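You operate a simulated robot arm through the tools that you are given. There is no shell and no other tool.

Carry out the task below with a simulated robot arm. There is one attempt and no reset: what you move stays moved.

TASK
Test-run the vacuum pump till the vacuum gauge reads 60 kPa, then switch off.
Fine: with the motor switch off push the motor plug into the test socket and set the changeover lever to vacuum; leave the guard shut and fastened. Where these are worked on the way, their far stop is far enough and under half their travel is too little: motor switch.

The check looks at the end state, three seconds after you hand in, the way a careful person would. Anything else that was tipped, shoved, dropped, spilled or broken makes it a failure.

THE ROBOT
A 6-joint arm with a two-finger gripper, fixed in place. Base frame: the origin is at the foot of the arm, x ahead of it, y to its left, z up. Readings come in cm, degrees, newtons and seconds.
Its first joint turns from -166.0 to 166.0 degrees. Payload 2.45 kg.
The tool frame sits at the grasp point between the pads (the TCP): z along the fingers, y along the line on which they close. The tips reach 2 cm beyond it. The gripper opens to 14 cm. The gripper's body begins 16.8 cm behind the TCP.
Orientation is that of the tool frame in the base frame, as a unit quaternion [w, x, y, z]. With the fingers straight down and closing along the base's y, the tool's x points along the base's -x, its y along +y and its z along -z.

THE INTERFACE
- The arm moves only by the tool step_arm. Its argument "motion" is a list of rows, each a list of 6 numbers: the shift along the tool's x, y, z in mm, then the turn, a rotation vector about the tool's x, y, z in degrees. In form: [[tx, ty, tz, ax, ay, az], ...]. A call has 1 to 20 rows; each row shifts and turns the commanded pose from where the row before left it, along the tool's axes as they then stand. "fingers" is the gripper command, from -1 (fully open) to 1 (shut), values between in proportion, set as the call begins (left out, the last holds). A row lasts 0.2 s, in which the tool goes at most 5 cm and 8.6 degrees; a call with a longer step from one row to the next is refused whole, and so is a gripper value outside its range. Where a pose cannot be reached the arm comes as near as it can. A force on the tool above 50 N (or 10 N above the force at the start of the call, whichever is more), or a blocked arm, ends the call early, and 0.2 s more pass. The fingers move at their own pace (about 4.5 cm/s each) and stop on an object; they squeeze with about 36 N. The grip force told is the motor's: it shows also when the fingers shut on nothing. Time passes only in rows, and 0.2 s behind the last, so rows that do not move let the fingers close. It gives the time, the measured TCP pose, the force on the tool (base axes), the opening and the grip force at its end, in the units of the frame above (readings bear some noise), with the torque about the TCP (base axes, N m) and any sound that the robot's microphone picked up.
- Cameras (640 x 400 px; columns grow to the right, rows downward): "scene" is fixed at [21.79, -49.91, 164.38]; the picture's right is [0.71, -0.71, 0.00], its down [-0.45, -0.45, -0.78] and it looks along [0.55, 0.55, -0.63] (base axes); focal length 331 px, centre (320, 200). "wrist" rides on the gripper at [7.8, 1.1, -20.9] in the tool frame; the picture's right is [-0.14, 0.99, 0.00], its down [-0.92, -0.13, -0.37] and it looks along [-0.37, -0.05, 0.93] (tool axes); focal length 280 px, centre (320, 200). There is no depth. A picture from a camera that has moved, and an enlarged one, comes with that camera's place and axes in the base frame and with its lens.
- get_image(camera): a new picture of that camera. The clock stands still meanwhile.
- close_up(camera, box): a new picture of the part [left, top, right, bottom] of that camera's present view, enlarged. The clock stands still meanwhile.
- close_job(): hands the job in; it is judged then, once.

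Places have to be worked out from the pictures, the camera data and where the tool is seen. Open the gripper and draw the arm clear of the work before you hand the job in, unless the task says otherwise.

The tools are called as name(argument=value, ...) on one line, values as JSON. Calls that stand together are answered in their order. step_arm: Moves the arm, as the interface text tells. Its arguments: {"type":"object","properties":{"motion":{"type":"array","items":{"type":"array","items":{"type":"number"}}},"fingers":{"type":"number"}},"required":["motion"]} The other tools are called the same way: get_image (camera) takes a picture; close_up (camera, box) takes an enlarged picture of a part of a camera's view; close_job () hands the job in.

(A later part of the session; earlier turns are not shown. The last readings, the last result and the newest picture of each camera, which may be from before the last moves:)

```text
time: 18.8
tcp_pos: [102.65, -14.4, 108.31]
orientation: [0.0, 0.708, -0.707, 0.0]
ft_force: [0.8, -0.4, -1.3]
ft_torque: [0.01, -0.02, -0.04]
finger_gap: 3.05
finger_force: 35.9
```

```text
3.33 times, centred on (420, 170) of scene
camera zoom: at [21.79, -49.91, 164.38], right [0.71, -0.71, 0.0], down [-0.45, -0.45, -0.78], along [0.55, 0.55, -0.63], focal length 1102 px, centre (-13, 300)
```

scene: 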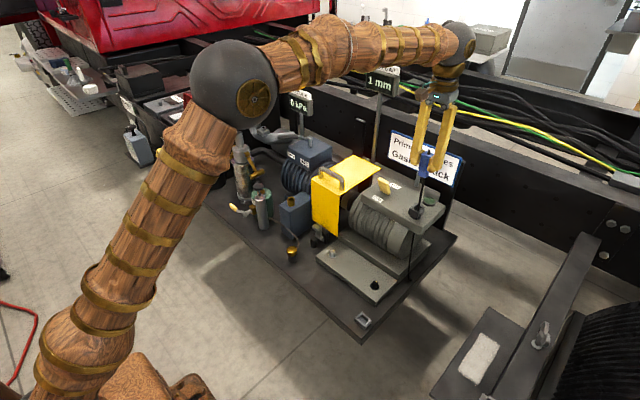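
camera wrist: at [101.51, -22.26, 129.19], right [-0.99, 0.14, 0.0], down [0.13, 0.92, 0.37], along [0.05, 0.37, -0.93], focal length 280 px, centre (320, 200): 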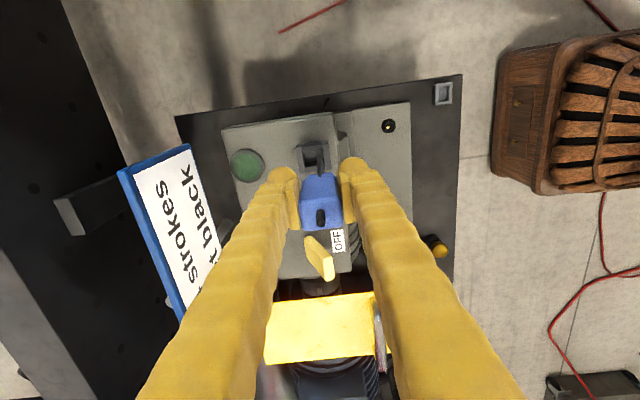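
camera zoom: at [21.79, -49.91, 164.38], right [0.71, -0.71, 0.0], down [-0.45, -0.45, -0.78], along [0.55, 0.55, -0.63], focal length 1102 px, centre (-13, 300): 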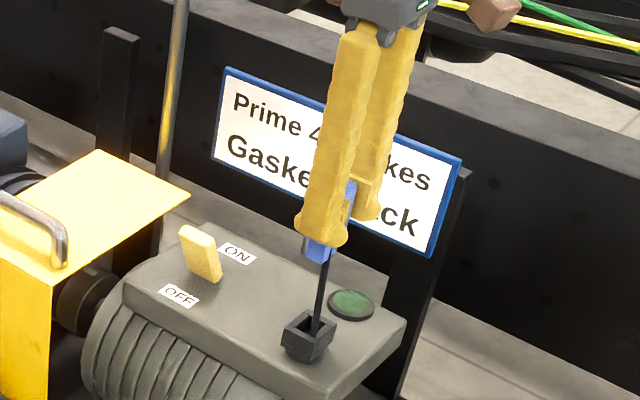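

close_up(camera="wrist", box=[280, 135, 360, 195])

close_up(camera="wrist", box=[270, 130, 370, 240])

close_up(camera="scene", box=[400, 175, 440, 225])

```text
6.67 times, centred on (320, 165) of wrist
camera zoom: at [101.51, -22.26, 129.19], right [-0.99, 0.14, 0.0], down [0.13, 0.92, 0.37], along [0.05, 0.37, -0.93], focal length 1869 px, centre (320, 433)
```

zoom: 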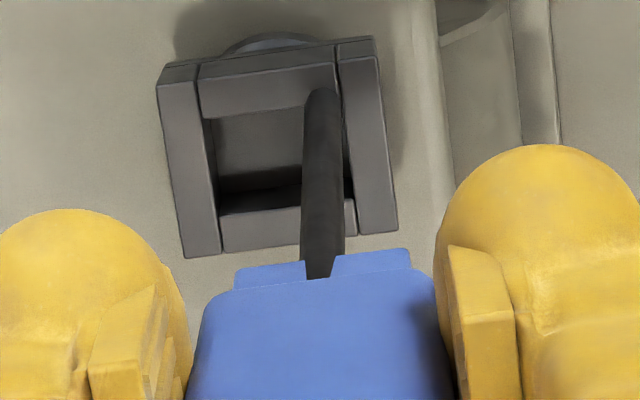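

```text
3.64 times, centred on (320, 185) of wrist
camera zoom: at [101.51, -22.26, 129.19], right [-0.99, 0.14, 0.0], down [0.13, 0.92, 0.37], along [0.05, 0.37, -0.93], focal length 1020 px, centre (320, 254)
```

zoom: 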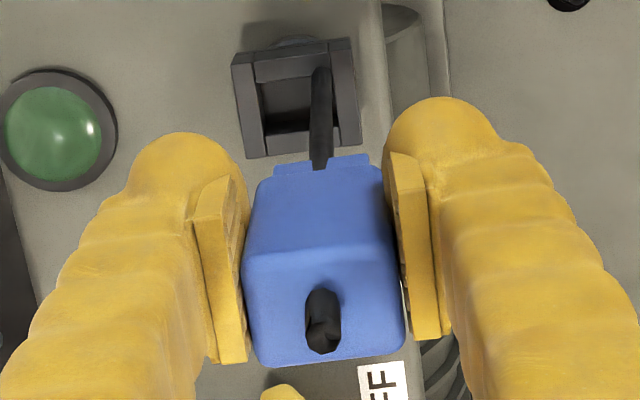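

```text
8.00 times, centred on (420, 200) of scene
camera zoom: at [21.79, -49.91, 164.38], right [0.71, -0.71, 0.0], down [-0.45, -0.45, -0.78], along [0.55, 0.55, -0.63], focal length 2645 px, centre (-480, 200)
```

zoom: 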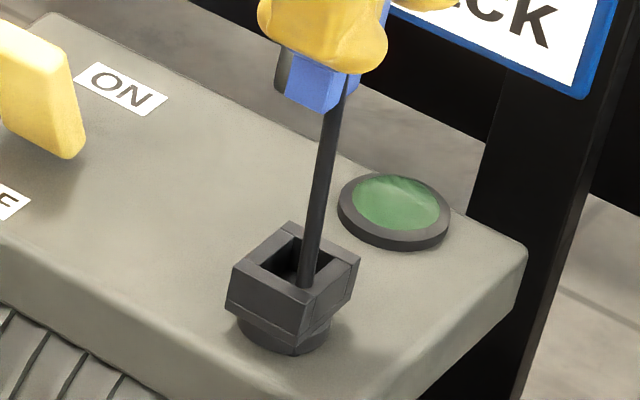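

Now the tongue's long side runs along x, like the opening (about 2.7 cm). The socket centre is at (103.45, -13.92) and the plug centre at (102.56, -13.62). I shift +9 mm in x and -3 mm in y, and lower to about 1.5 cm above contact.

step_arm(motion=[[3, -9, 10, 0, 0, 0], [0, 0, 20, 0, 0, 0], [0, 0, 25, 0, 0, 0], [0, 0, 22, 0, 0, 0], [0, 0, 0, 0, 0, 0], [0, 0, 0, 0, 0, 0], [0, 0, 0, 0, 0, 0]])

close_up(camera="wrist", box=[280, 135, 360, 195])

close_up(camera="wrist", box=[270, 130, 370, 240])

close_up(camera="scene", box=[400, 180, 440, 220])

```text
time: 20.4
tcp_pos: [103.61, -14.71, 100.49]
orientation: [0.001, -0.707, 0.707, 0.0]
ft_force: [-0.2, 0.2, -0.3]
ft_torque: [0.01, 0.0, 0.01]
finger_gap: 3.07
finger_force: 36.0
```

```text
6.67 times, centred on (320, 165) of wrist
camera zoom: at [102.4, -22.48, 121.41], right [-0.99, 0.14, 0.0], down [0.13, 0.92, 0.37], along [0.05, 0.37, -0.93], focal length 1869 px, centre (320, 433)
```

zoom: 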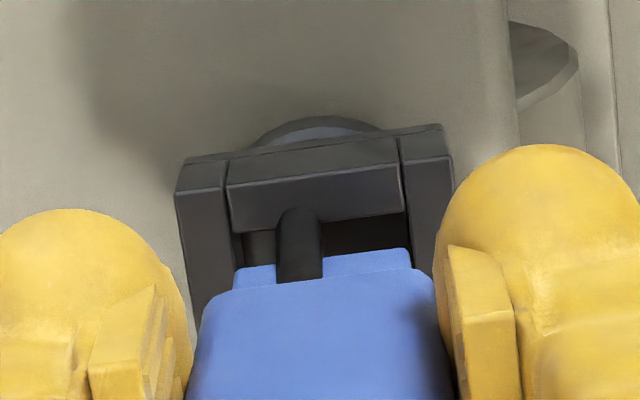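

```text
3.64 times, centred on (320, 185) of wrist
camera zoom: at [102.4, -22.48, 121.41], right [-0.99, 0.14, 0.0], down [0.13, 0.92, 0.37], along [0.05, 0.37, -0.93], focal length 1020 px, centre (320, 254)
```

zoom: 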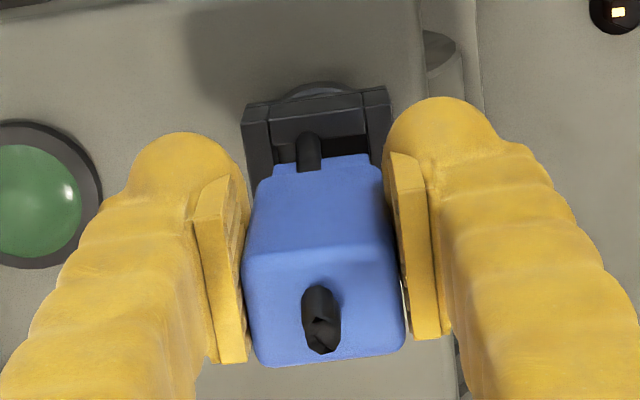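

```text
10.00 times, centred on (420, 200) of scene
camera zoom: at [21.79, -49.91, 164.38], right [0.71, -0.71, 0.0], down [-0.45, -0.45, -0.78], along [0.55, 0.55, -0.63], focal length 3306 px, centre (-680, 200)
```

zoom: 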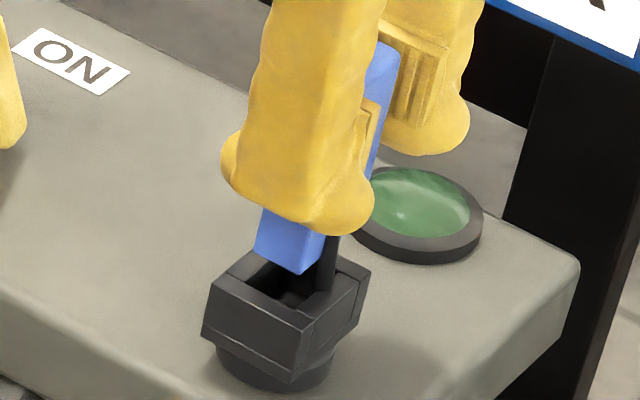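

Tongue and opening centres agree within about 1 mm. I lower gently and watch the force.

step_arm(motion=[[0, 0, 6, 0, 0, 0], [0, 0, 6, 0, 0, 0], [0, 0, 5, 0, 0, 0], [0, 0, 5, 0, 0, 0], [0, 0, 0, 0, 0, 0]])

close_up(camera="scene", box=[400, 180, 440, 220])

close_up(camera="wrist", box=[270, 130, 370, 240])

```text
time: 21.6
tcp_pos: [103.6, -14.69, 98.36]
orientation: [0.0, -0.707, 0.707, 0.0]
ft_force: [0.0, 0.6, -1.6]
ft_torque: [-0.01, 0.01, 0.03]
finger_gap: 3.04
finger_force: 35.7
```

```text
10.00 times, centred on (420, 200) of scene
camera zoom: at [21.79, -49.91, 164.38], right [0.71, -0.71, 0.0], down [-0.45, -0.45, -0.78], along [0.55, 0.55, -0.63], focal length 3306 px, centre (-680, 200)
```

zoom: 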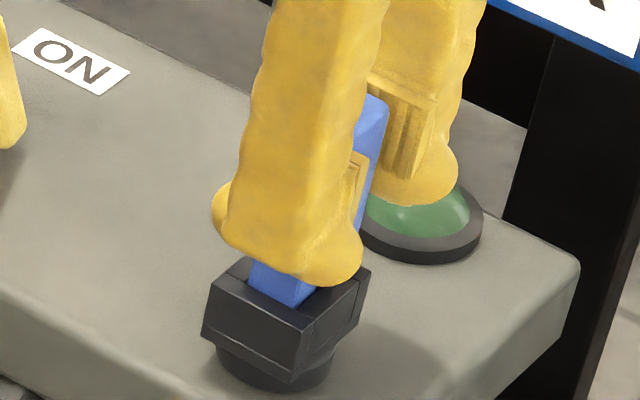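

```text
3.64 times, centred on (320, 185) of wrist
camera zoom: at [102.4, -22.56, 119.38], right [-0.99, 0.14, 0.0], down [0.13, 0.92, 0.37], along [0.05, 0.37, -0.93], focal length 1020 px, centre (320, 254)
```

zoom: 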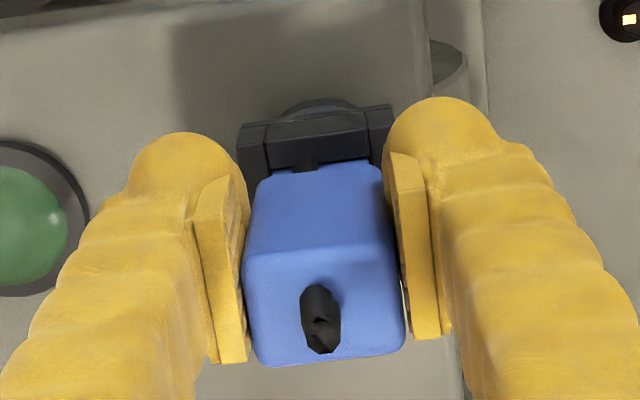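

The tongue is entering with no resistance. I keep pressing down in small steps.

step_arm(motion=[[0, 0, 4, 0, 0, 0], [0, 0, 4, 0, 0, 0], [0, 0, 4, 0, 0, 0], [0, 0, 4, 0, 0, 0], [0, 0, 3, 0, 0, 0], [0, 0, 3, 0, 0, 0], [0, 0, 0, 0, 0, 0]])

close_up(camera="scene", box=[400, 180, 440, 220])

close_up(camera="wrist", box=[270, 130, 370, 240])

```text
time: 23.2
tcp_pos: [103.53, -14.63, 96.14]
orientation: [-0.001, -0.707, 0.707, 0.0]
ft_force: [-2.5, 0.2, 28.9]
ft_torque: [0.14, 0.05, 0.06]
finger_gap: 3.05
finger_force: 35.7
```

```text
10.00 times, centred on (420, 200) of scene
camera zoom: at [21.79, -49.91, 164.38], right [0.71, -0.71, 0.0], down [-0.45, -0.45, -0.78], along [0.55, 0.55, -0.63], focal length 3306 px, centre (-680, 200)
```

zoom: 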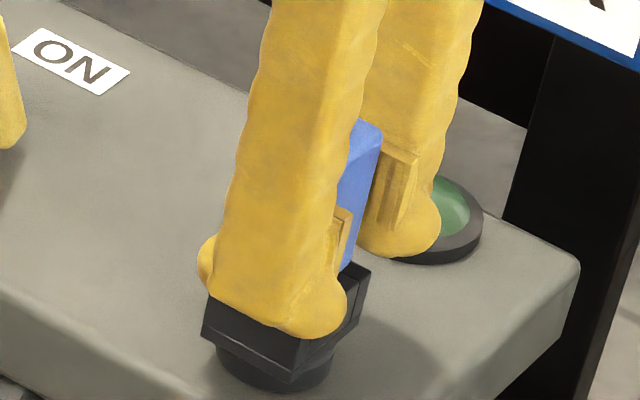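

```text
3.64 times, centred on (320, 185) of wrist
camera zoom: at [102.37, -22.49, 117.15], right [-0.99, 0.14, 0.0], down [0.13, 0.92, 0.37], along [0.05, 0.37, -0.93], focal length 1020 px, centre (320, 254)
```

zoom: 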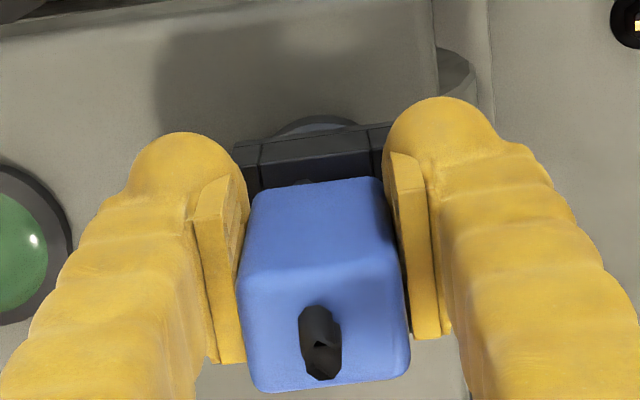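

Upward force rose to 29 N and the plug has slid slightly up in the pads, so it has bottomed out at the shoulder. I release it, back off upward and inspect how deep it sits.

step_arm(motion=[[0, 0, 0, 0, 0, 0], [0, 0, 0, 0, 0, 0], [0, 0, 0, 0, 0, 0], [0, 0, -30, 0, 0, 0], [0, 0, -40, 0, 0, 0], [0, 0, -40, 0, 0, 0], [0, 0, -30, 0, 0, 0], [0, 0, 0, 0, 0, 0]], fingers=0.08)

close_up(camera="scene", box=[395, 170, 445, 220])

close_up(camera="wrist", box=[270, 110, 370, 240])

get_image(camera="wrist")

```text
time: 25.0
tcp_pos: [103.45, -14.84, 110.23]
orientation: [0.0, 0.707, -0.707, 0.001]
ft_force: [0.0, -0.2, 0.3]
ft_torque: [0.03, 0.02, -0.01]
finger_gap: 6.44
finger_force: 0.1
```

```text
8.00 times, centred on (420, 195) of scene
camera zoom: at [21.79, -49.91, 164.38], right [0.71, -0.71, 0.0], down [-0.45, -0.45, -0.78], along [0.55, 0.55, -0.63], focal length 2645 px, centre (-480, 240)
```

zoom: 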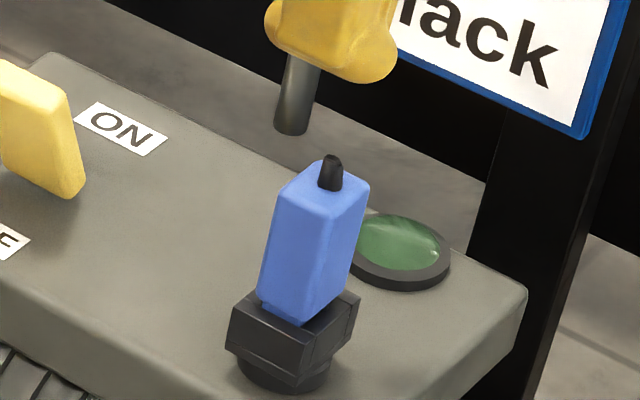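

```text
3.08 times, centred on (320, 175) of wrist
camera zoom: at [102.4, -22.65, 131.04], right [-0.99, 0.14, 0.0], down [0.13, 0.92, 0.37], along [0.05, 0.37, -0.93], focal length 863 px, centre (320, 277)
```

zoom: 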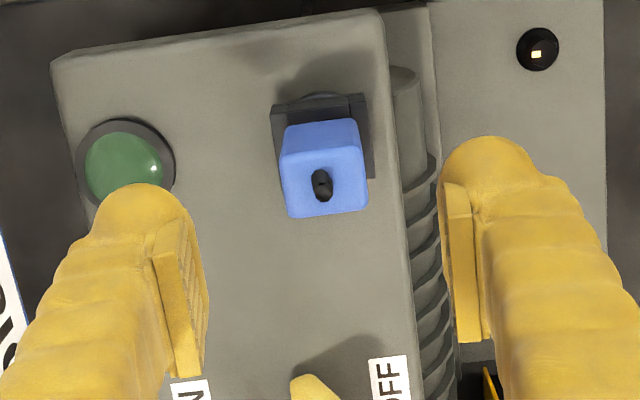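

```text
taken
camera wrist: at [102.4, -22.65, 131.04], right [-0.99, 0.14, 0.0], down [0.13, 0.92, 0.37], along [0.05, 0.37, -0.93], focal length 280 px, centre (320, 200)
```

wrist: 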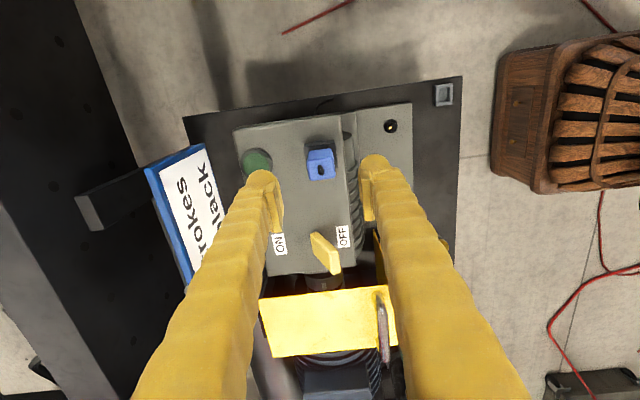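

The plug stands upright in the socket, but a few millimetres of the tongue still show above the rim. I set the fingertips about 1.3 cm apart so they straddle the cable stub, and press straight down on the plug's top.

step_arm(motion=[[-9, 0, 0, 0, 0, 0], [0, 0, 25, 0, 0, 0], [0, 0, 30, 0, 0, 0], [0, 0, 15, 0, 0, 0], [0, 0, 5, 0, 0, 0], [0, 0, 0, 0, 0, 0]], fingers=0.81)

close_up(camera="scene", box=[395, 170, 445, 220])

close_up(camera="wrist", box=[270, 110, 370, 240])

```text
time: 26.4
tcp_pos: [103.47, -13.75, 102.4]
orientation: [0.0, -0.707, 0.708, 0.002]
ft_force: [0.7, -1.2, 0.9]
ft_torque: [0.01, -0.01, 0.01]
finger_gap: 1.36
finger_force: 0.0
```

```text
8.00 times, centred on (420, 195) of scene
camera zoom: at [21.79, -49.91, 164.38], right [0.71, -0.71, 0.0], down [-0.45, -0.45, -0.78], along [0.55, 0.55, -0.63], focal length 2645 px, centre (-480, 240)
```

zoom: 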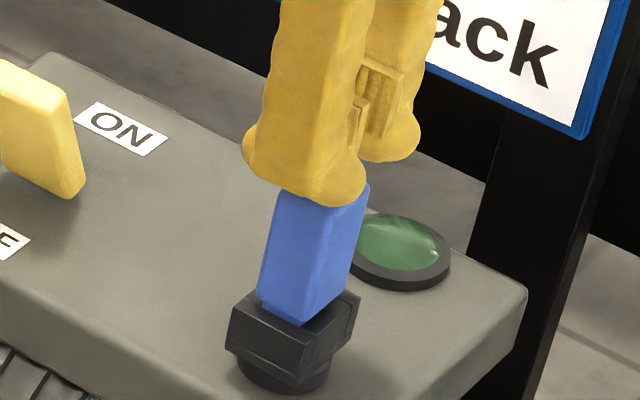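

```text
3.08 times, centred on (320, 175) of wrist
camera zoom: at [102.45, -21.58, 123.48], right [-0.99, 0.14, 0.0], down [0.13, 0.92, 0.37], along [0.05, 0.37, -0.93], focal length 863 px, centre (320, 277)
```

zoom: 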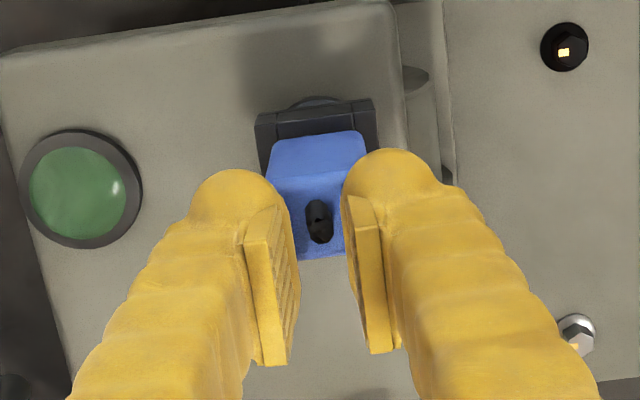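

The tips straddle the stub above the plug's top. I press down in small steps until force builds.

step_arm(motion=[[0, 0, 4, 0, 0, 0], [0, 0, 3, 0, 0, 0], [0, 0, 3, 0, 0, 0], [0, 0, 3, 0, 0, 0], [0, 0, 0, 0, 0, 0]])

```text
time: 27.6
tcp_pos: [103.68, -13.79, 101.6]
orientation: [0.002, -0.707, 0.707, -0.002]
ft_force: [-5.1, 0.5, 41.2]
ft_torque: [-0.02, 0.51, 0.02]
finger_gap: 1.36
finger_force: 0.1
```

close_up(camera="scene", box=[395, 170, 445, 220])

step_arm(motion=[[0, 0, 1.5, 0, 0, 0], [0, 0, 1, 0, 0, 0], [0, 0, 1, 0, 0, 0], [0, 0, 0, 0, 0, 0]])

close_up(camera="scene", box=[395, 170, 445, 220])

```text
8.00 times, centred on (420, 195) of scene
camera zoom: at [21.79, -49.91, 164.38], right [0.71, -0.71, 0.0], down [-0.45, -0.45, -0.78], along [0.55, 0.55, -0.63], focal length 2645 px, centre (-480, 240)
```

zoom: 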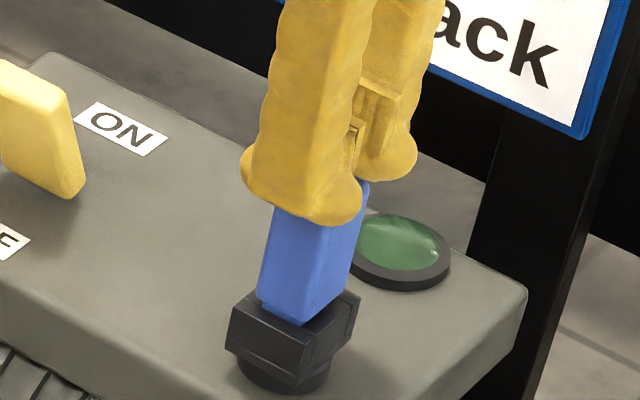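

```text
time: 28.0
tcp_pos: [103.65, -13.78, 101.59]
orientation: [0.002, -0.707, 0.707, -0.002]
ft_force: [-2.3, 1.3, 12.4]
ft_torque: [0.02, 0.25, -0.02]
finger_gap: 1.46
finger_force: 0.7
stopped in row 1: the force on the tool passed its limit at 55 N (the readings are from after the stop); the commanded pose is now the measured one
```

```text
8.00 times, centred on (420, 195) of scene
camera zoom: at [21.79, -49.91, 164.38], right [0.71, -0.71, 0.0], down [-0.45, -0.45, -0.78], along [0.55, 0.55, -0.63], focal length 2645 px, centre (-480, 240)
```

zoom: 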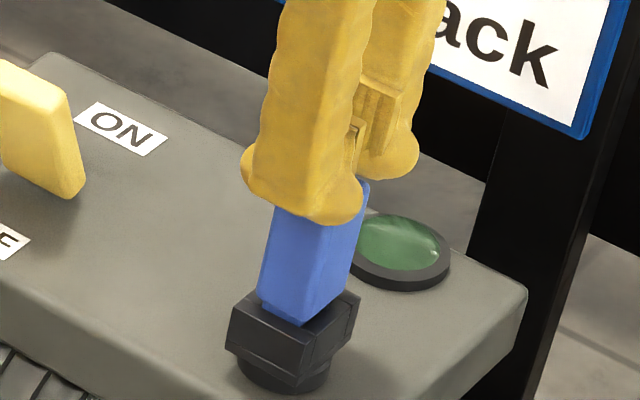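

The plug did not move at 55 N, so it is fully home. I raise the arm, turn the tool back to its original heading and travel high towards the changeover lever.

step_arm(motion=[[0, 0, -30, 0, 0, 0], [0, 0, -48, 0, 0, 0], [0, 0, -48, 0, 0, 0], [0, 0, -48, 0, 0, 0], [0, 0, -48, 0, 0, 8.2], [0, 0, 0, 0, 0, 8.2], [0, 0, 0, 0, 0, 8.2], [0, 0, 0, 0, 0, 8.2], [0, 0, 0, 0, 0, 8.2], [0, 0, 0, 0, 0, 8.2], [0, 0, 0, 0, 0, 8.2], [0, 0, 0, 0, 0, 8.2], [0, 0, 0, 0, 0, 8.2], [0, 0, 0, 0, 0, 8.2], [0, 0, 0, 0, 0, 8.0], [0, 0, 0, 0, 0, 0]])

get_image(camera="wrist")

get_image(camera="scene")

```text
time: 31.4
tcp_pos: [103.49, -13.83, 123.85]
orientation: [0.002, 0.001, 1.0, 0.0]
ft_force: [0.3, -1.1, -0.2]
ft_torque: [-0.03, -0.04, -0.02]
finger_gap: 1.32
finger_force: 0.1
```

```text
taken
camera wrist: at [95.62, -12.68, 144.66], right [0.14, 0.99, 0.0], down [0.92, -0.13, 0.37], along [0.37, -0.05, -0.93], focal length 280 px, centre (320, 200)
```

wrist: 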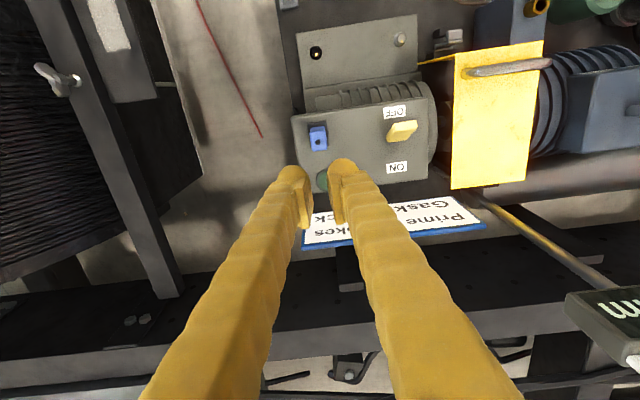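

```text
taken
```

scene: 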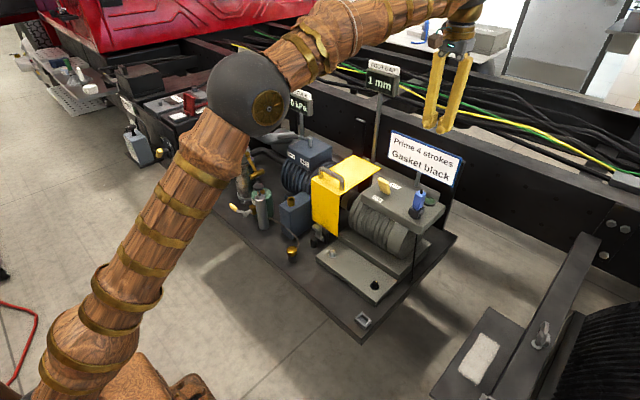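

The tall gauges on posts stand near x≈119, so I retract in x while moving left, to look at the changeover lever.

step_arm(motion=[[45, 10, 0, 0, 0, 0], [45, 15, 0, 0, 0, 0], [40, 25, 0, 0, 0, 0], [35, 30, 0, 0, 0, 0], [35, 30, 0, 0, 0, 0], [20, 40, 0, 0, 0, 0], [20, 42, 0, 0, 0, 0], [0, 48, 0, 0, 0, 0], [0, 48, 0, 0, 0, 0], [0, 48, 0, 0, 0, 0], [0, 48, 0, 0, 0, 0], [0, 48, 0, 0, 0, 0], [0, 48, 0, 0, 0, 0], [0, 48, 0, 0, 0, 0], [0, 40, 0, 0, 0, 0], [0, 0, 0, 0, 0, 0]], fingers=-1)

get_image(camera="wrist")

get_image(camera="scene")

```text
time: 34.8
tcp_pos: [79.4, 42.88, 123.96]
orientation: [0.001, 0.0, 1.0, 0.0]
ft_force: [0.0, -0.5, 0.1]
ft_torque: [0.03, -0.01, -0.02]
finger_gap: 14.0
finger_force: 0.0
```

```text
taken
camera wrist: at [71.52, 43.91, 144.83], right [0.14, 0.99, 0.0], down [0.92, -0.13, 0.37], along [0.37, -0.05, -0.93], focal length 280 px, centre (320, 200)
```

wrist: 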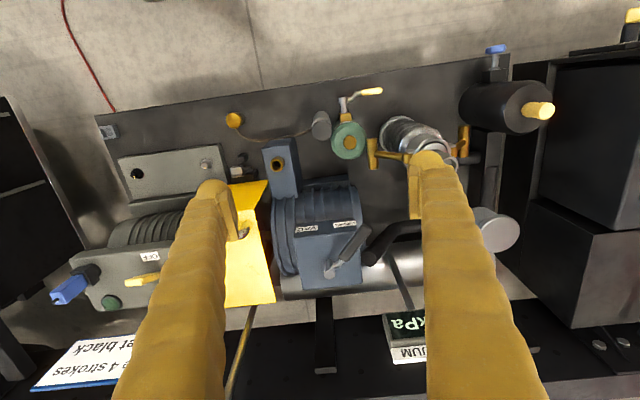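

```text
taken
```

scene: 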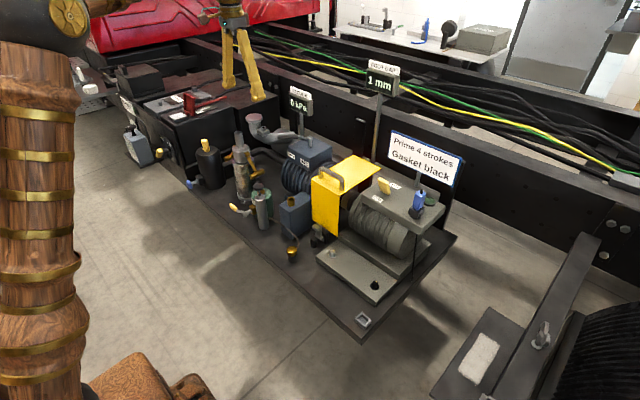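

close_up(camera="wrist", box=[260, 190, 420, 300])

close_up(camera="scene", box=[260, 110, 340, 175])

close_up(camera="wrist", box=[210, 80, 400, 200])

```text
3.64 times, centred on (340, 245) of wrist
camera zoom: at [71.52, 43.91, 144.83], right [0.14, 0.99, 0.0], down [0.92, -0.13, 0.37], along [0.37, -0.05, -0.93], focal length 1020 px, centre (247, 36)
```

zoom: 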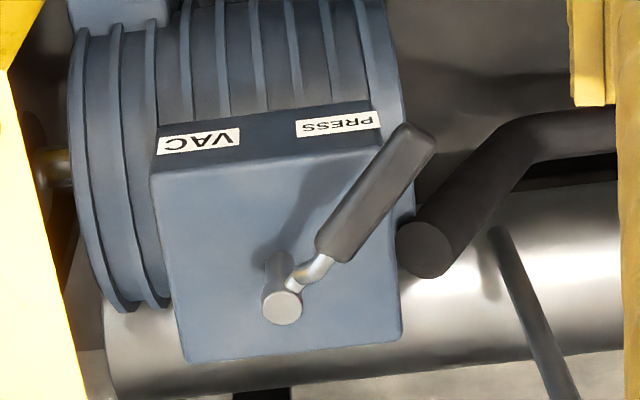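

```text
6.15 times, centred on (300, 142) of scene
camera zoom: at [21.79, -49.91, 164.38], right [0.71, -0.71, 0.0], down [-0.45, -0.45, -0.78], along [0.55, 0.55, -0.63], focal length 2035 px, centre (443, 554)
```

zoom: 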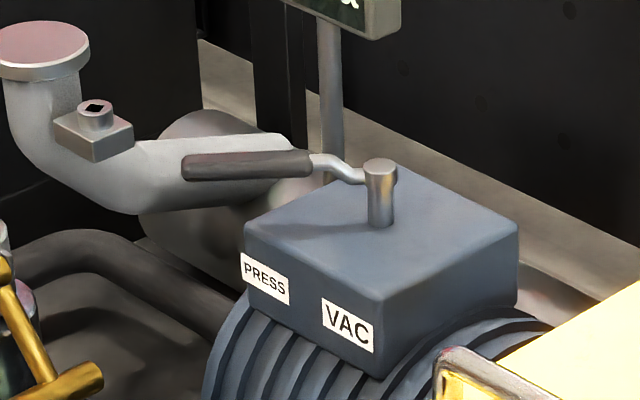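

```text
3.33 times, centred on (305, 140) of wrist
camera zoom: at [71.52, 43.91, 144.83], right [0.14, 0.99, 0.0], down [0.92, -0.13, 0.37], along [0.37, -0.05, -0.93], focal length 935 px, centre (370, 400)
```

zoom: 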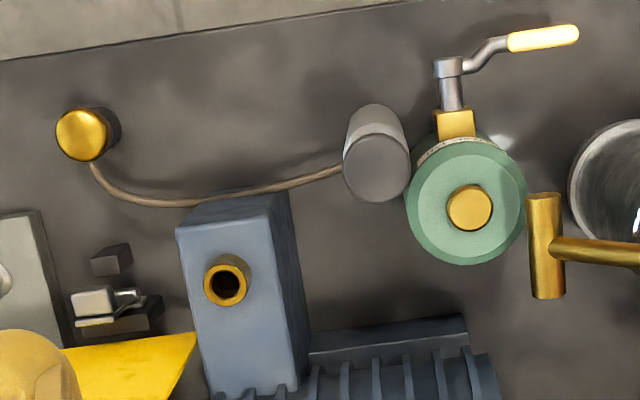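

The changeover pivot is at (106.5, 41.1, 97.9) and the handle end at (96.8, 49.6, 98.4), pointing to PRESS. VAC is towards -y. I close the fingers and bring them down on the handle's far (+y) side, so I can sweep it round towards VAC.

step_arm(motion=[[-39, 12.5, 20, 0, 0, 0], [-39, 12.5, 20, 0, 0, 0], [-39, 12.5, 20, 0, 0, 0], [-39, 12.5, 20, 0, 0, 0], [-39, 12.5, 20, 0, 0, 0], [-39, 12.5, 20, 0, 0, 0], [0, 0, 0, 0, 0, 0], [0, 0, 0, 0, 0, 0]], fingers=1)

get_image(camera="wrist")

close_up(camera="scene", box=[240, 70, 340, 170])

```text
time: 36.6
tcp_pos: [103.4, 50.59, 111.53]
orientation: [0.001, 0.0, 1.0, 0.0]
ft_force: [-0.2, -0.4, -1.0]
ft_torque: [-0.01, 0.02, -0.01]
finger_gap: 0.0
finger_force: 16.0
```

```text
taken
camera wrist: at [95.31, 51.68, 132.46], right [0.14, 0.99, 0.0], down [0.92, -0.13, 0.37], along [0.37, -0.05, -0.93], focal length 280 px, centre (320, 200)
```

wrist: 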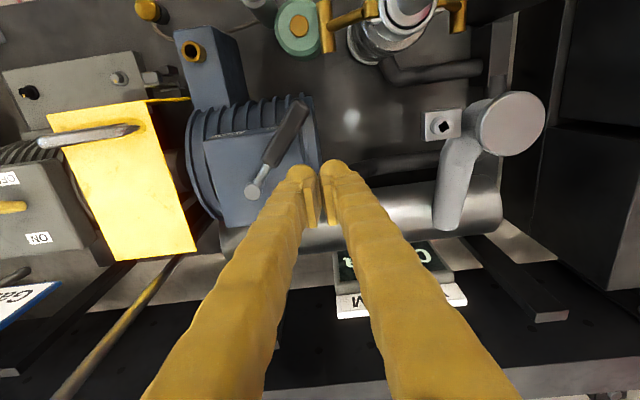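

```text
4.00 times, centred on (290, 120) of scene
camera zoom: at [21.79, -49.91, 164.38], right [0.71, -0.71, 0.0], down [-0.45, -0.45, -0.78], along [0.55, 0.55, -0.63], focal length 1322 px, centre (440, 520)
```

zoom: 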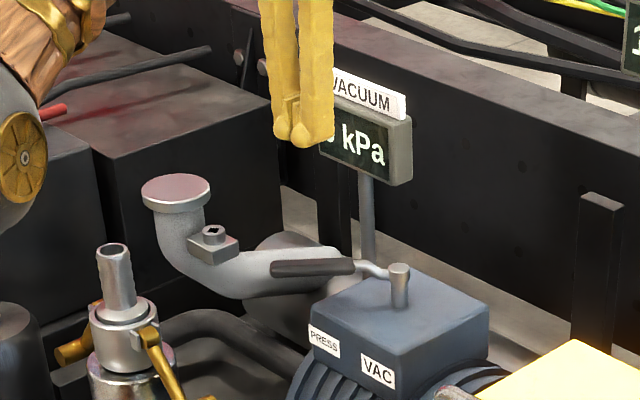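

Clear space below the fingertips here; the handle is at its expected place. I descend to z=98 beside the handle.

step_arm(motion=[[0, 0, 40, 0, 0, 0], [0, 0, 40, 0, 0, 0], [0, 0, 35, 0, 0, 0], [0, 0, 20, 0, 0, 0], [0, 0, 0, 0, 0, 0], [0, 0, 0, 0, 0, 0]])

get_image(camera="wrist")

close_up(camera="scene", box=[240, 70, 340, 170])

```text
time: 38.0
tcp_pos: [103.11, 50.73, 98.1]
orientation: [0.002, 0.0, 1.0, 0.0]
ft_force: [-0.1, 0.8, -0.3]
ft_torque: [0.02, 0.03, -0.02]
finger_gap: 0.0
finger_force: 29.7
```

```text
taken
camera wrist: at [95.17, 51.74, 119.03], right [0.14, 0.99, 0.0], down [0.92, -0.13, 0.37], along [0.37, -0.05, -0.93], focal length 280 px, centre (320, 200)
```

wrist: 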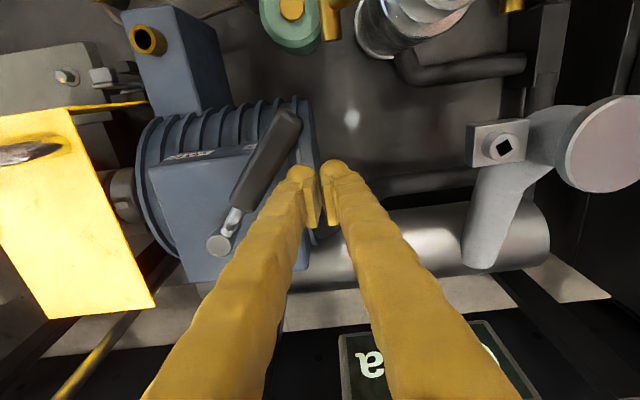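

```text
4.00 times, centred on (290, 120) of scene
camera zoom: at [21.79, -49.91, 164.38], right [0.71, -0.71, 0.0], down [-0.45, -0.45, -0.78], along [0.55, 0.55, -0.63], focal length 1322 px, centre (440, 520)
```

zoom: 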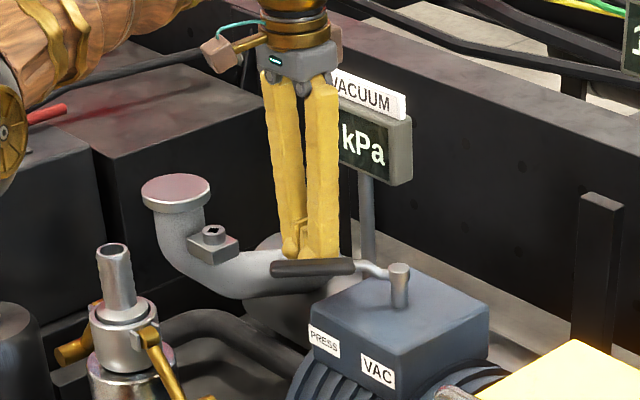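

The closed fingers stand just behind the handle. I sweep along the arc around the pivot towards VAC.

step_arm(motion=[[12, -6, 0, 0, 0, 0], [12, -7.2, 0, 0, 0, 0], [10.8, -8.8, 0, 0, 0, 0], [9.5, -10.2, 0, 0, 0, 0], [8, -11.4, 0, 0, 0, 0], [6.3, -12.4, 0, 0, 0, 0], [4.6, -13.2, 0, 0, 0, 0], [2.7, -13.7, 0, 0, 0, 0], [0.7, -13.9, 0, 0, 0, 0], [-1.2, -13.9, 0, 0, 0, 0], [0, 0, 0, 0, 0, 0]])

get_image(camera="wrist")

close_up(camera="scene", box=[240, 70, 340, 170])

```text
time: 40.4
tcp_pos: [96.3, 39.56, 97.95]
orientation: [0.002, 0.001, 1.0, 0.0]
ft_force: [0.8, 0.1, -0.6]
ft_torque: [-0.01, 0.02, 0.01]
finger_gap: 0.0
finger_force: 29.1
```

```text
taken
camera wrist: at [88.43, 40.61, 118.84], right [0.14, 0.99, 0.0], down [0.92, -0.13, 0.37], along [0.37, -0.05, -0.93], focal length 280 px, centre (320, 200)
```

wrist: 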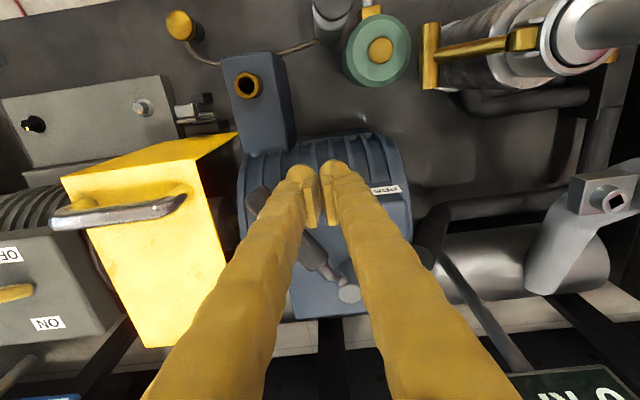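

```text
4.00 times, centred on (290, 120) of scene
camera zoom: at [21.79, -49.91, 164.38], right [0.71, -0.71, 0.0], down [-0.45, -0.45, -0.78], along [0.55, 0.55, -0.63], focal length 1322 px, centre (440, 520)
```

zoom: 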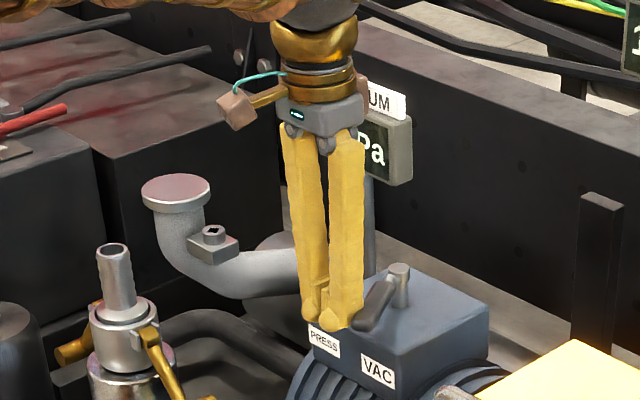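

The handle has swung to about 210°. I keep sweeping gently until it meets its stop.

step_arm(motion=[[-3.2, -13.6, 0, 0, 0, 0], [-4, -10, 0, 0, 0, 0], [-4, -9, 0, 0, 0, 0], [0, 0, 0, 0, 0, 0]])

get_image(camera="wrist")

close_up(camera="scene", box=[240, 70, 340, 170])

```text
time: 41.1
tcp_pos: [96.91, 37.62, 98.1]
orientation: [0.001, -0.002, 1.0, 0.002]
ft_force: [-13.8, 16.4, 1.7]
ft_torque: [0.01, 0.01, -0.13]
finger_gap: 0.01
finger_force: 29.1
stopped in row 3: the force on the tool passed its limit at 61 N (the readings are from after the stop); the commanded pose is now the measured one
```

```text
taken
camera wrist: at [89.07, 38.45, 118.98], right [0.13, 0.99, 0.01], down [0.92, -0.13, 0.37], along [0.37, -0.04, -0.93], focal length 280 px, centre (320, 200)
```

wrist: 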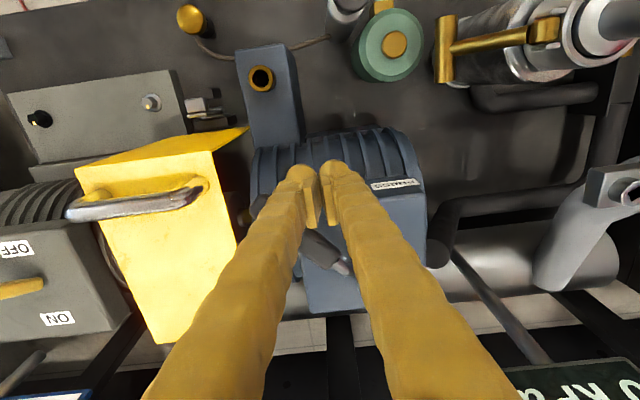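

```text
4.00 times, centred on (290, 120) of scene
camera zoom: at [21.79, -49.91, 164.38], right [0.71, -0.71, 0.0], down [-0.45, -0.45, -0.78], along [0.55, 0.55, -0.63], focal length 1322 px, centre (440, 520)
```

zoom: 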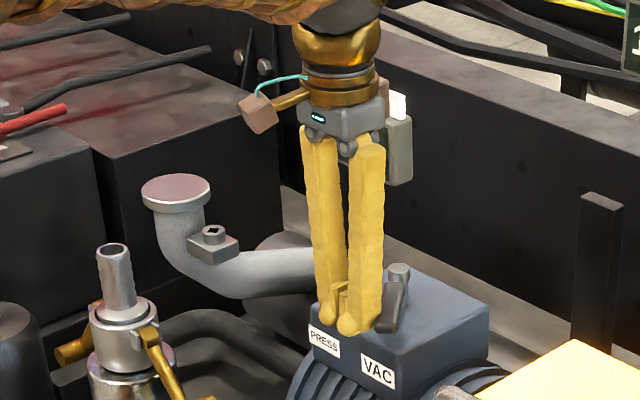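

The handle is against its stop on the VAC side. I back off from it and rise to check.

step_arm(motion=[[5, 15, 0, 0, 0, 0], [10, 30, 0, 0, 0, 0], [0, 0, -45, 0, 0, 0], [0, 0, -45, 0, 0, 0], [20, 0, -45, 0, 0, 0], [20, 0, -45, 0, 0, 0], [0, 0, -45, 0, 0, 0], [0, 0, 0, 0, 0, 0]])

get_image(camera="wrist")

close_up(camera="scene", box=[240, 90, 400, 190])

```text
time: 42.9
tcp_pos: [91.28, 41.7, 120.47]
orientation: [0.001, -0.002, 1.0, 0.003]
ft_force: [0.1, 0.5, -0.1]
ft_torque: [0.03, -0.01, 0.04]
finger_gap: 0.0
finger_force: 29.8
```

```text
taken
camera wrist: at [83.49, 42.62, 141.53], right [0.13, 0.99, 0.0], down [0.92, -0.13, 0.37], along [0.37, -0.04, -0.93], focal length 280 px, centre (320, 200)
```

wrist: 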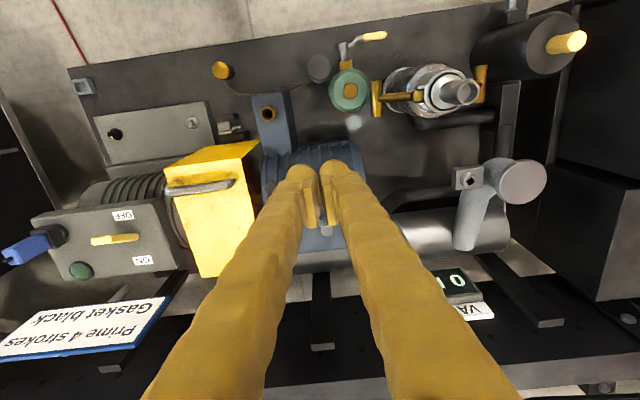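

```text
4.00 times, centred on (320, 140) of scene
camera zoom: at [21.79, -49.91, 164.38], right [0.71, -0.71, 0.0], down [-0.45, -0.45, -0.78], along [0.55, 0.55, -0.63], focal length 1322 px, centre (320, 440)
```

zoom: 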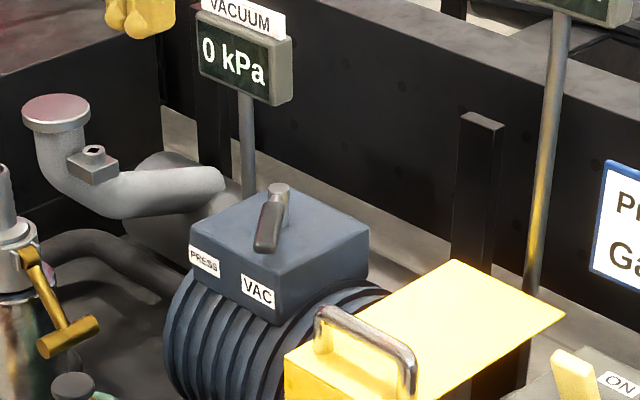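

The lever is now at VAC. Next I examine the guard's latch before starting the motor.

close_up(camera="wrist", box=[150, 90, 280, 200])

close_up(camera="scene", box=[295, 160, 355, 260])

close_up(camera="scene", box=[300, 215, 340, 255])

```text
3.64 times, centred on (215, 145) of wrist
camera zoom: at [83.49, 42.62, 141.53], right [0.13, 0.99, 0.0], down [0.92, -0.13, 0.37], along [0.37, -0.04, -0.93], focal length 1020 px, centre (702, 400)
```

zoom: 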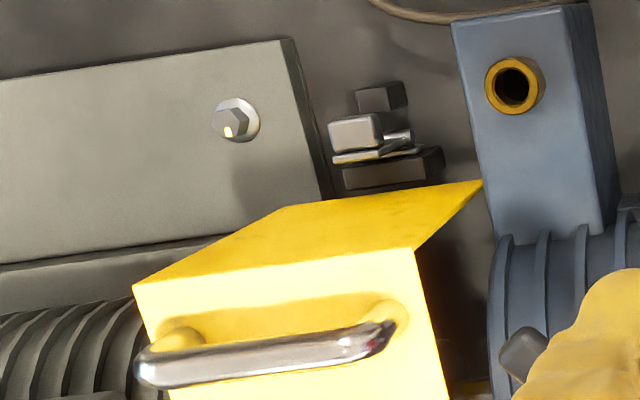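

```text
4.00 times, centred on (325, 210) of scene
camera zoom: at [21.79, -49.91, 164.38], right [0.71, -0.71, 0.0], down [-0.45, -0.45, -0.78], along [0.55, 0.55, -0.63], focal length 1322 px, centre (300, 160)
```

zoom: 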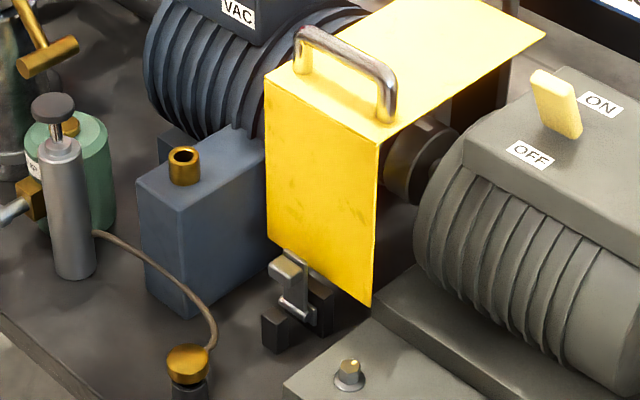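

```text
10.00 times, centred on (320, 235) of scene
camera zoom: at [21.79, -49.91, 164.38], right [0.71, -0.71, 0.0], down [-0.45, -0.45, -0.78], along [0.55, 0.55, -0.63], focal length 3306 px, centre (320, -150)
```

zoom: 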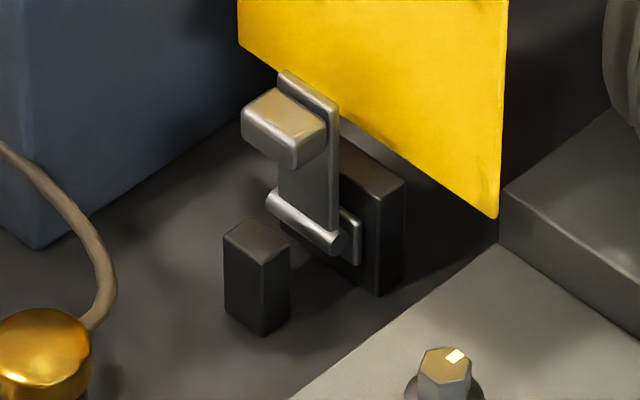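

The latch flap stands up across the guard's lower edge, so the guard is shut and fastened, and I leave it alone. Now I move high over to the motor switch.

step_arm(motion=[[0, -46, 0, 0, 0, 0], [0, -46, 0, 0, 0, 0], [0, -46, 0, 0, 0, 0], [0, -46, 0, 0, 0, 0], [0, -46, 0, 0, 0, 0], [0, -46, 0, 0, 0, 0], [0, -46, 0, 0, 0, 0], [0, -46, 0, 0, 0, 0], [-20, -46, 0, 0, 0, 0], [-35, 0, 25, 0, 0, 0], [-30, 0, 25, 0, 0, 0], [0, 0, 0, 0, 0, 0]], fingers=0)

get_image(camera="wrist")

get_image(camera="scene")

```text
refused: row 9 steps farther than a row can; nothing moved
```

```text
taken
camera wrist: at [83.49, 42.62, 141.53], right [0.13, 0.99, 0.0], down [0.92, -0.13, 0.37], along [0.37, -0.04, -0.93], focal length 280 px, centre (320, 200)
```

wrist: 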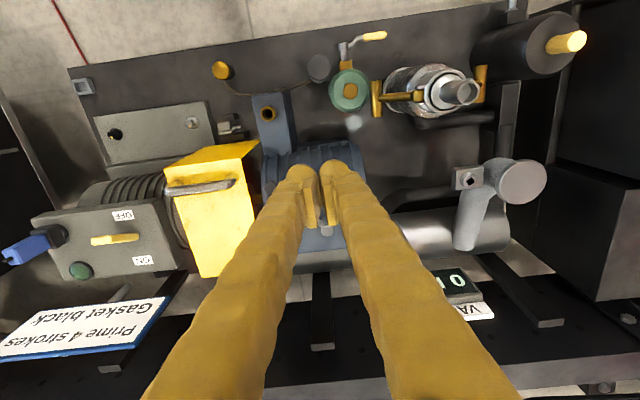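

```text
taken
```

scene: 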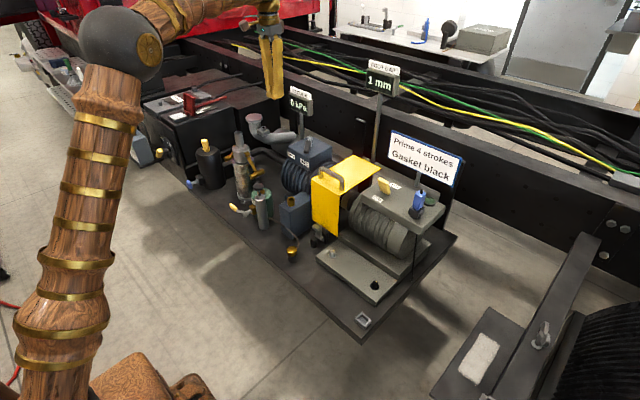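

One row was slightly too long, so the call was refused. I resend it with a smaller row 9.

step_arm(motion=[[0, -46, 0, 0, 0, 0], [0, -46, 0, 0, 0, 0], [0, -46, 0, 0, 0, 0], [0, -46, 0, 0, 0, 0], [0, -46, 0, 0, 0, 0], [0, -46, 0, 0, 0, 0], [0, -46, 0, 0, 0, 0], [0, -46, 0, 0, 0, 0], [-15, -46, 0, 0, 0, 0], [-35, 0, 25, 0, 0, 0], [-35, 0, 25, 0, 0, 0], [0, 0, 0, 0, 0, 0]], fingers=0)

get_image(camera="wrist")

close_up(camera="scene", box=[340, 100, 460, 220])

```text
time: 45.5
tcp_pos: [100.11, 0.26, 115.52]
orientation: [0.001, -0.001, 1.0, 0.002]
ft_force: [0.3, 0.0, 0.4]
ft_torque: [-0.02, -0.01, 0.04]
finger_gap: 6.98
finger_force: 0.0
```

```text
taken
camera wrist: at [92.18, 1.26, 136.42], right [0.13, 0.99, 0.01], down [0.92, -0.13, 0.37], along [0.37, -0.04, -0.93], focal length 280 px, centre (320, 200)
```

wrist: 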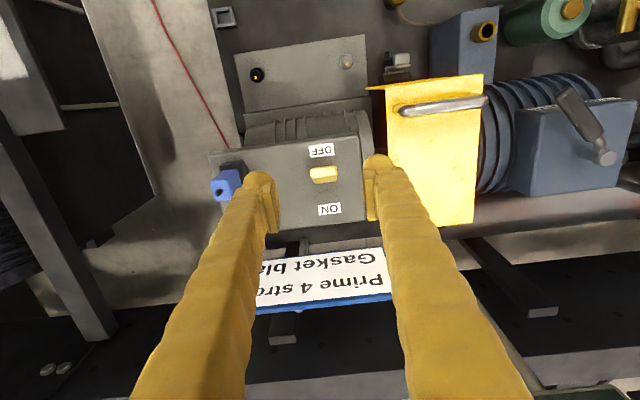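

```text
3.33 times, centred on (400, 160) of scene
camera zoom: at [21.79, -49.91, 164.38], right [0.71, -0.71, 0.0], down [-0.45, -0.45, -0.78], along [0.55, 0.55, -0.63], focal length 1102 px, centre (53, 333)
```

zoom: 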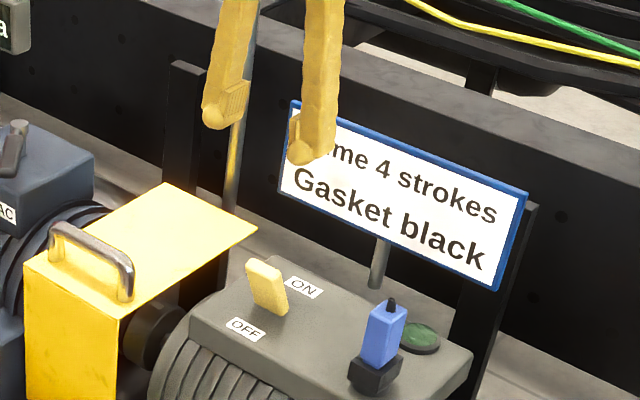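

close_up(camera="wrist", box=[280, 130, 380, 230])

close_up(camera="scene", box=[365, 170, 405, 210])

```text
4.00 times, centred on (330, 180) of wrist
camera zoom: at [92.18, 1.26, 136.42], right [0.13, 0.99, 0.01], down [0.92, -0.13, 0.37], along [0.37, -0.04, -0.93], focal length 1122 px, centre (280, 280)
```

zoom: 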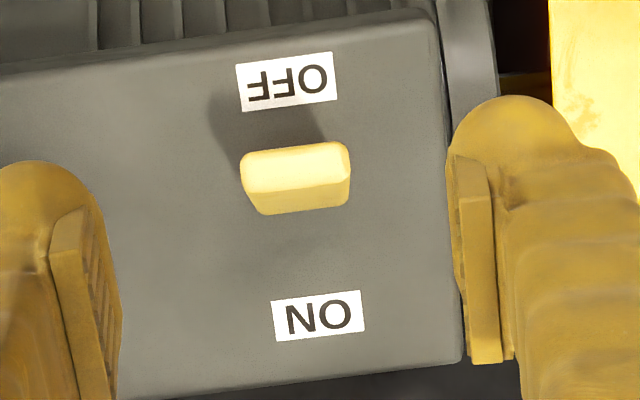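

```text
10.00 times, centred on (385, 190) of scene
camera zoom: at [21.79, -49.91, 164.38], right [0.71, -0.71, 0.0], down [-0.45, -0.45, -0.78], along [0.55, 0.55, -0.63], focal length 3306 px, centre (-330, 300)
```

zoom: 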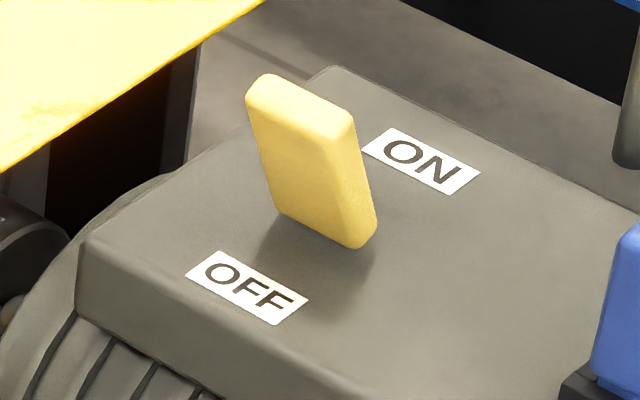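

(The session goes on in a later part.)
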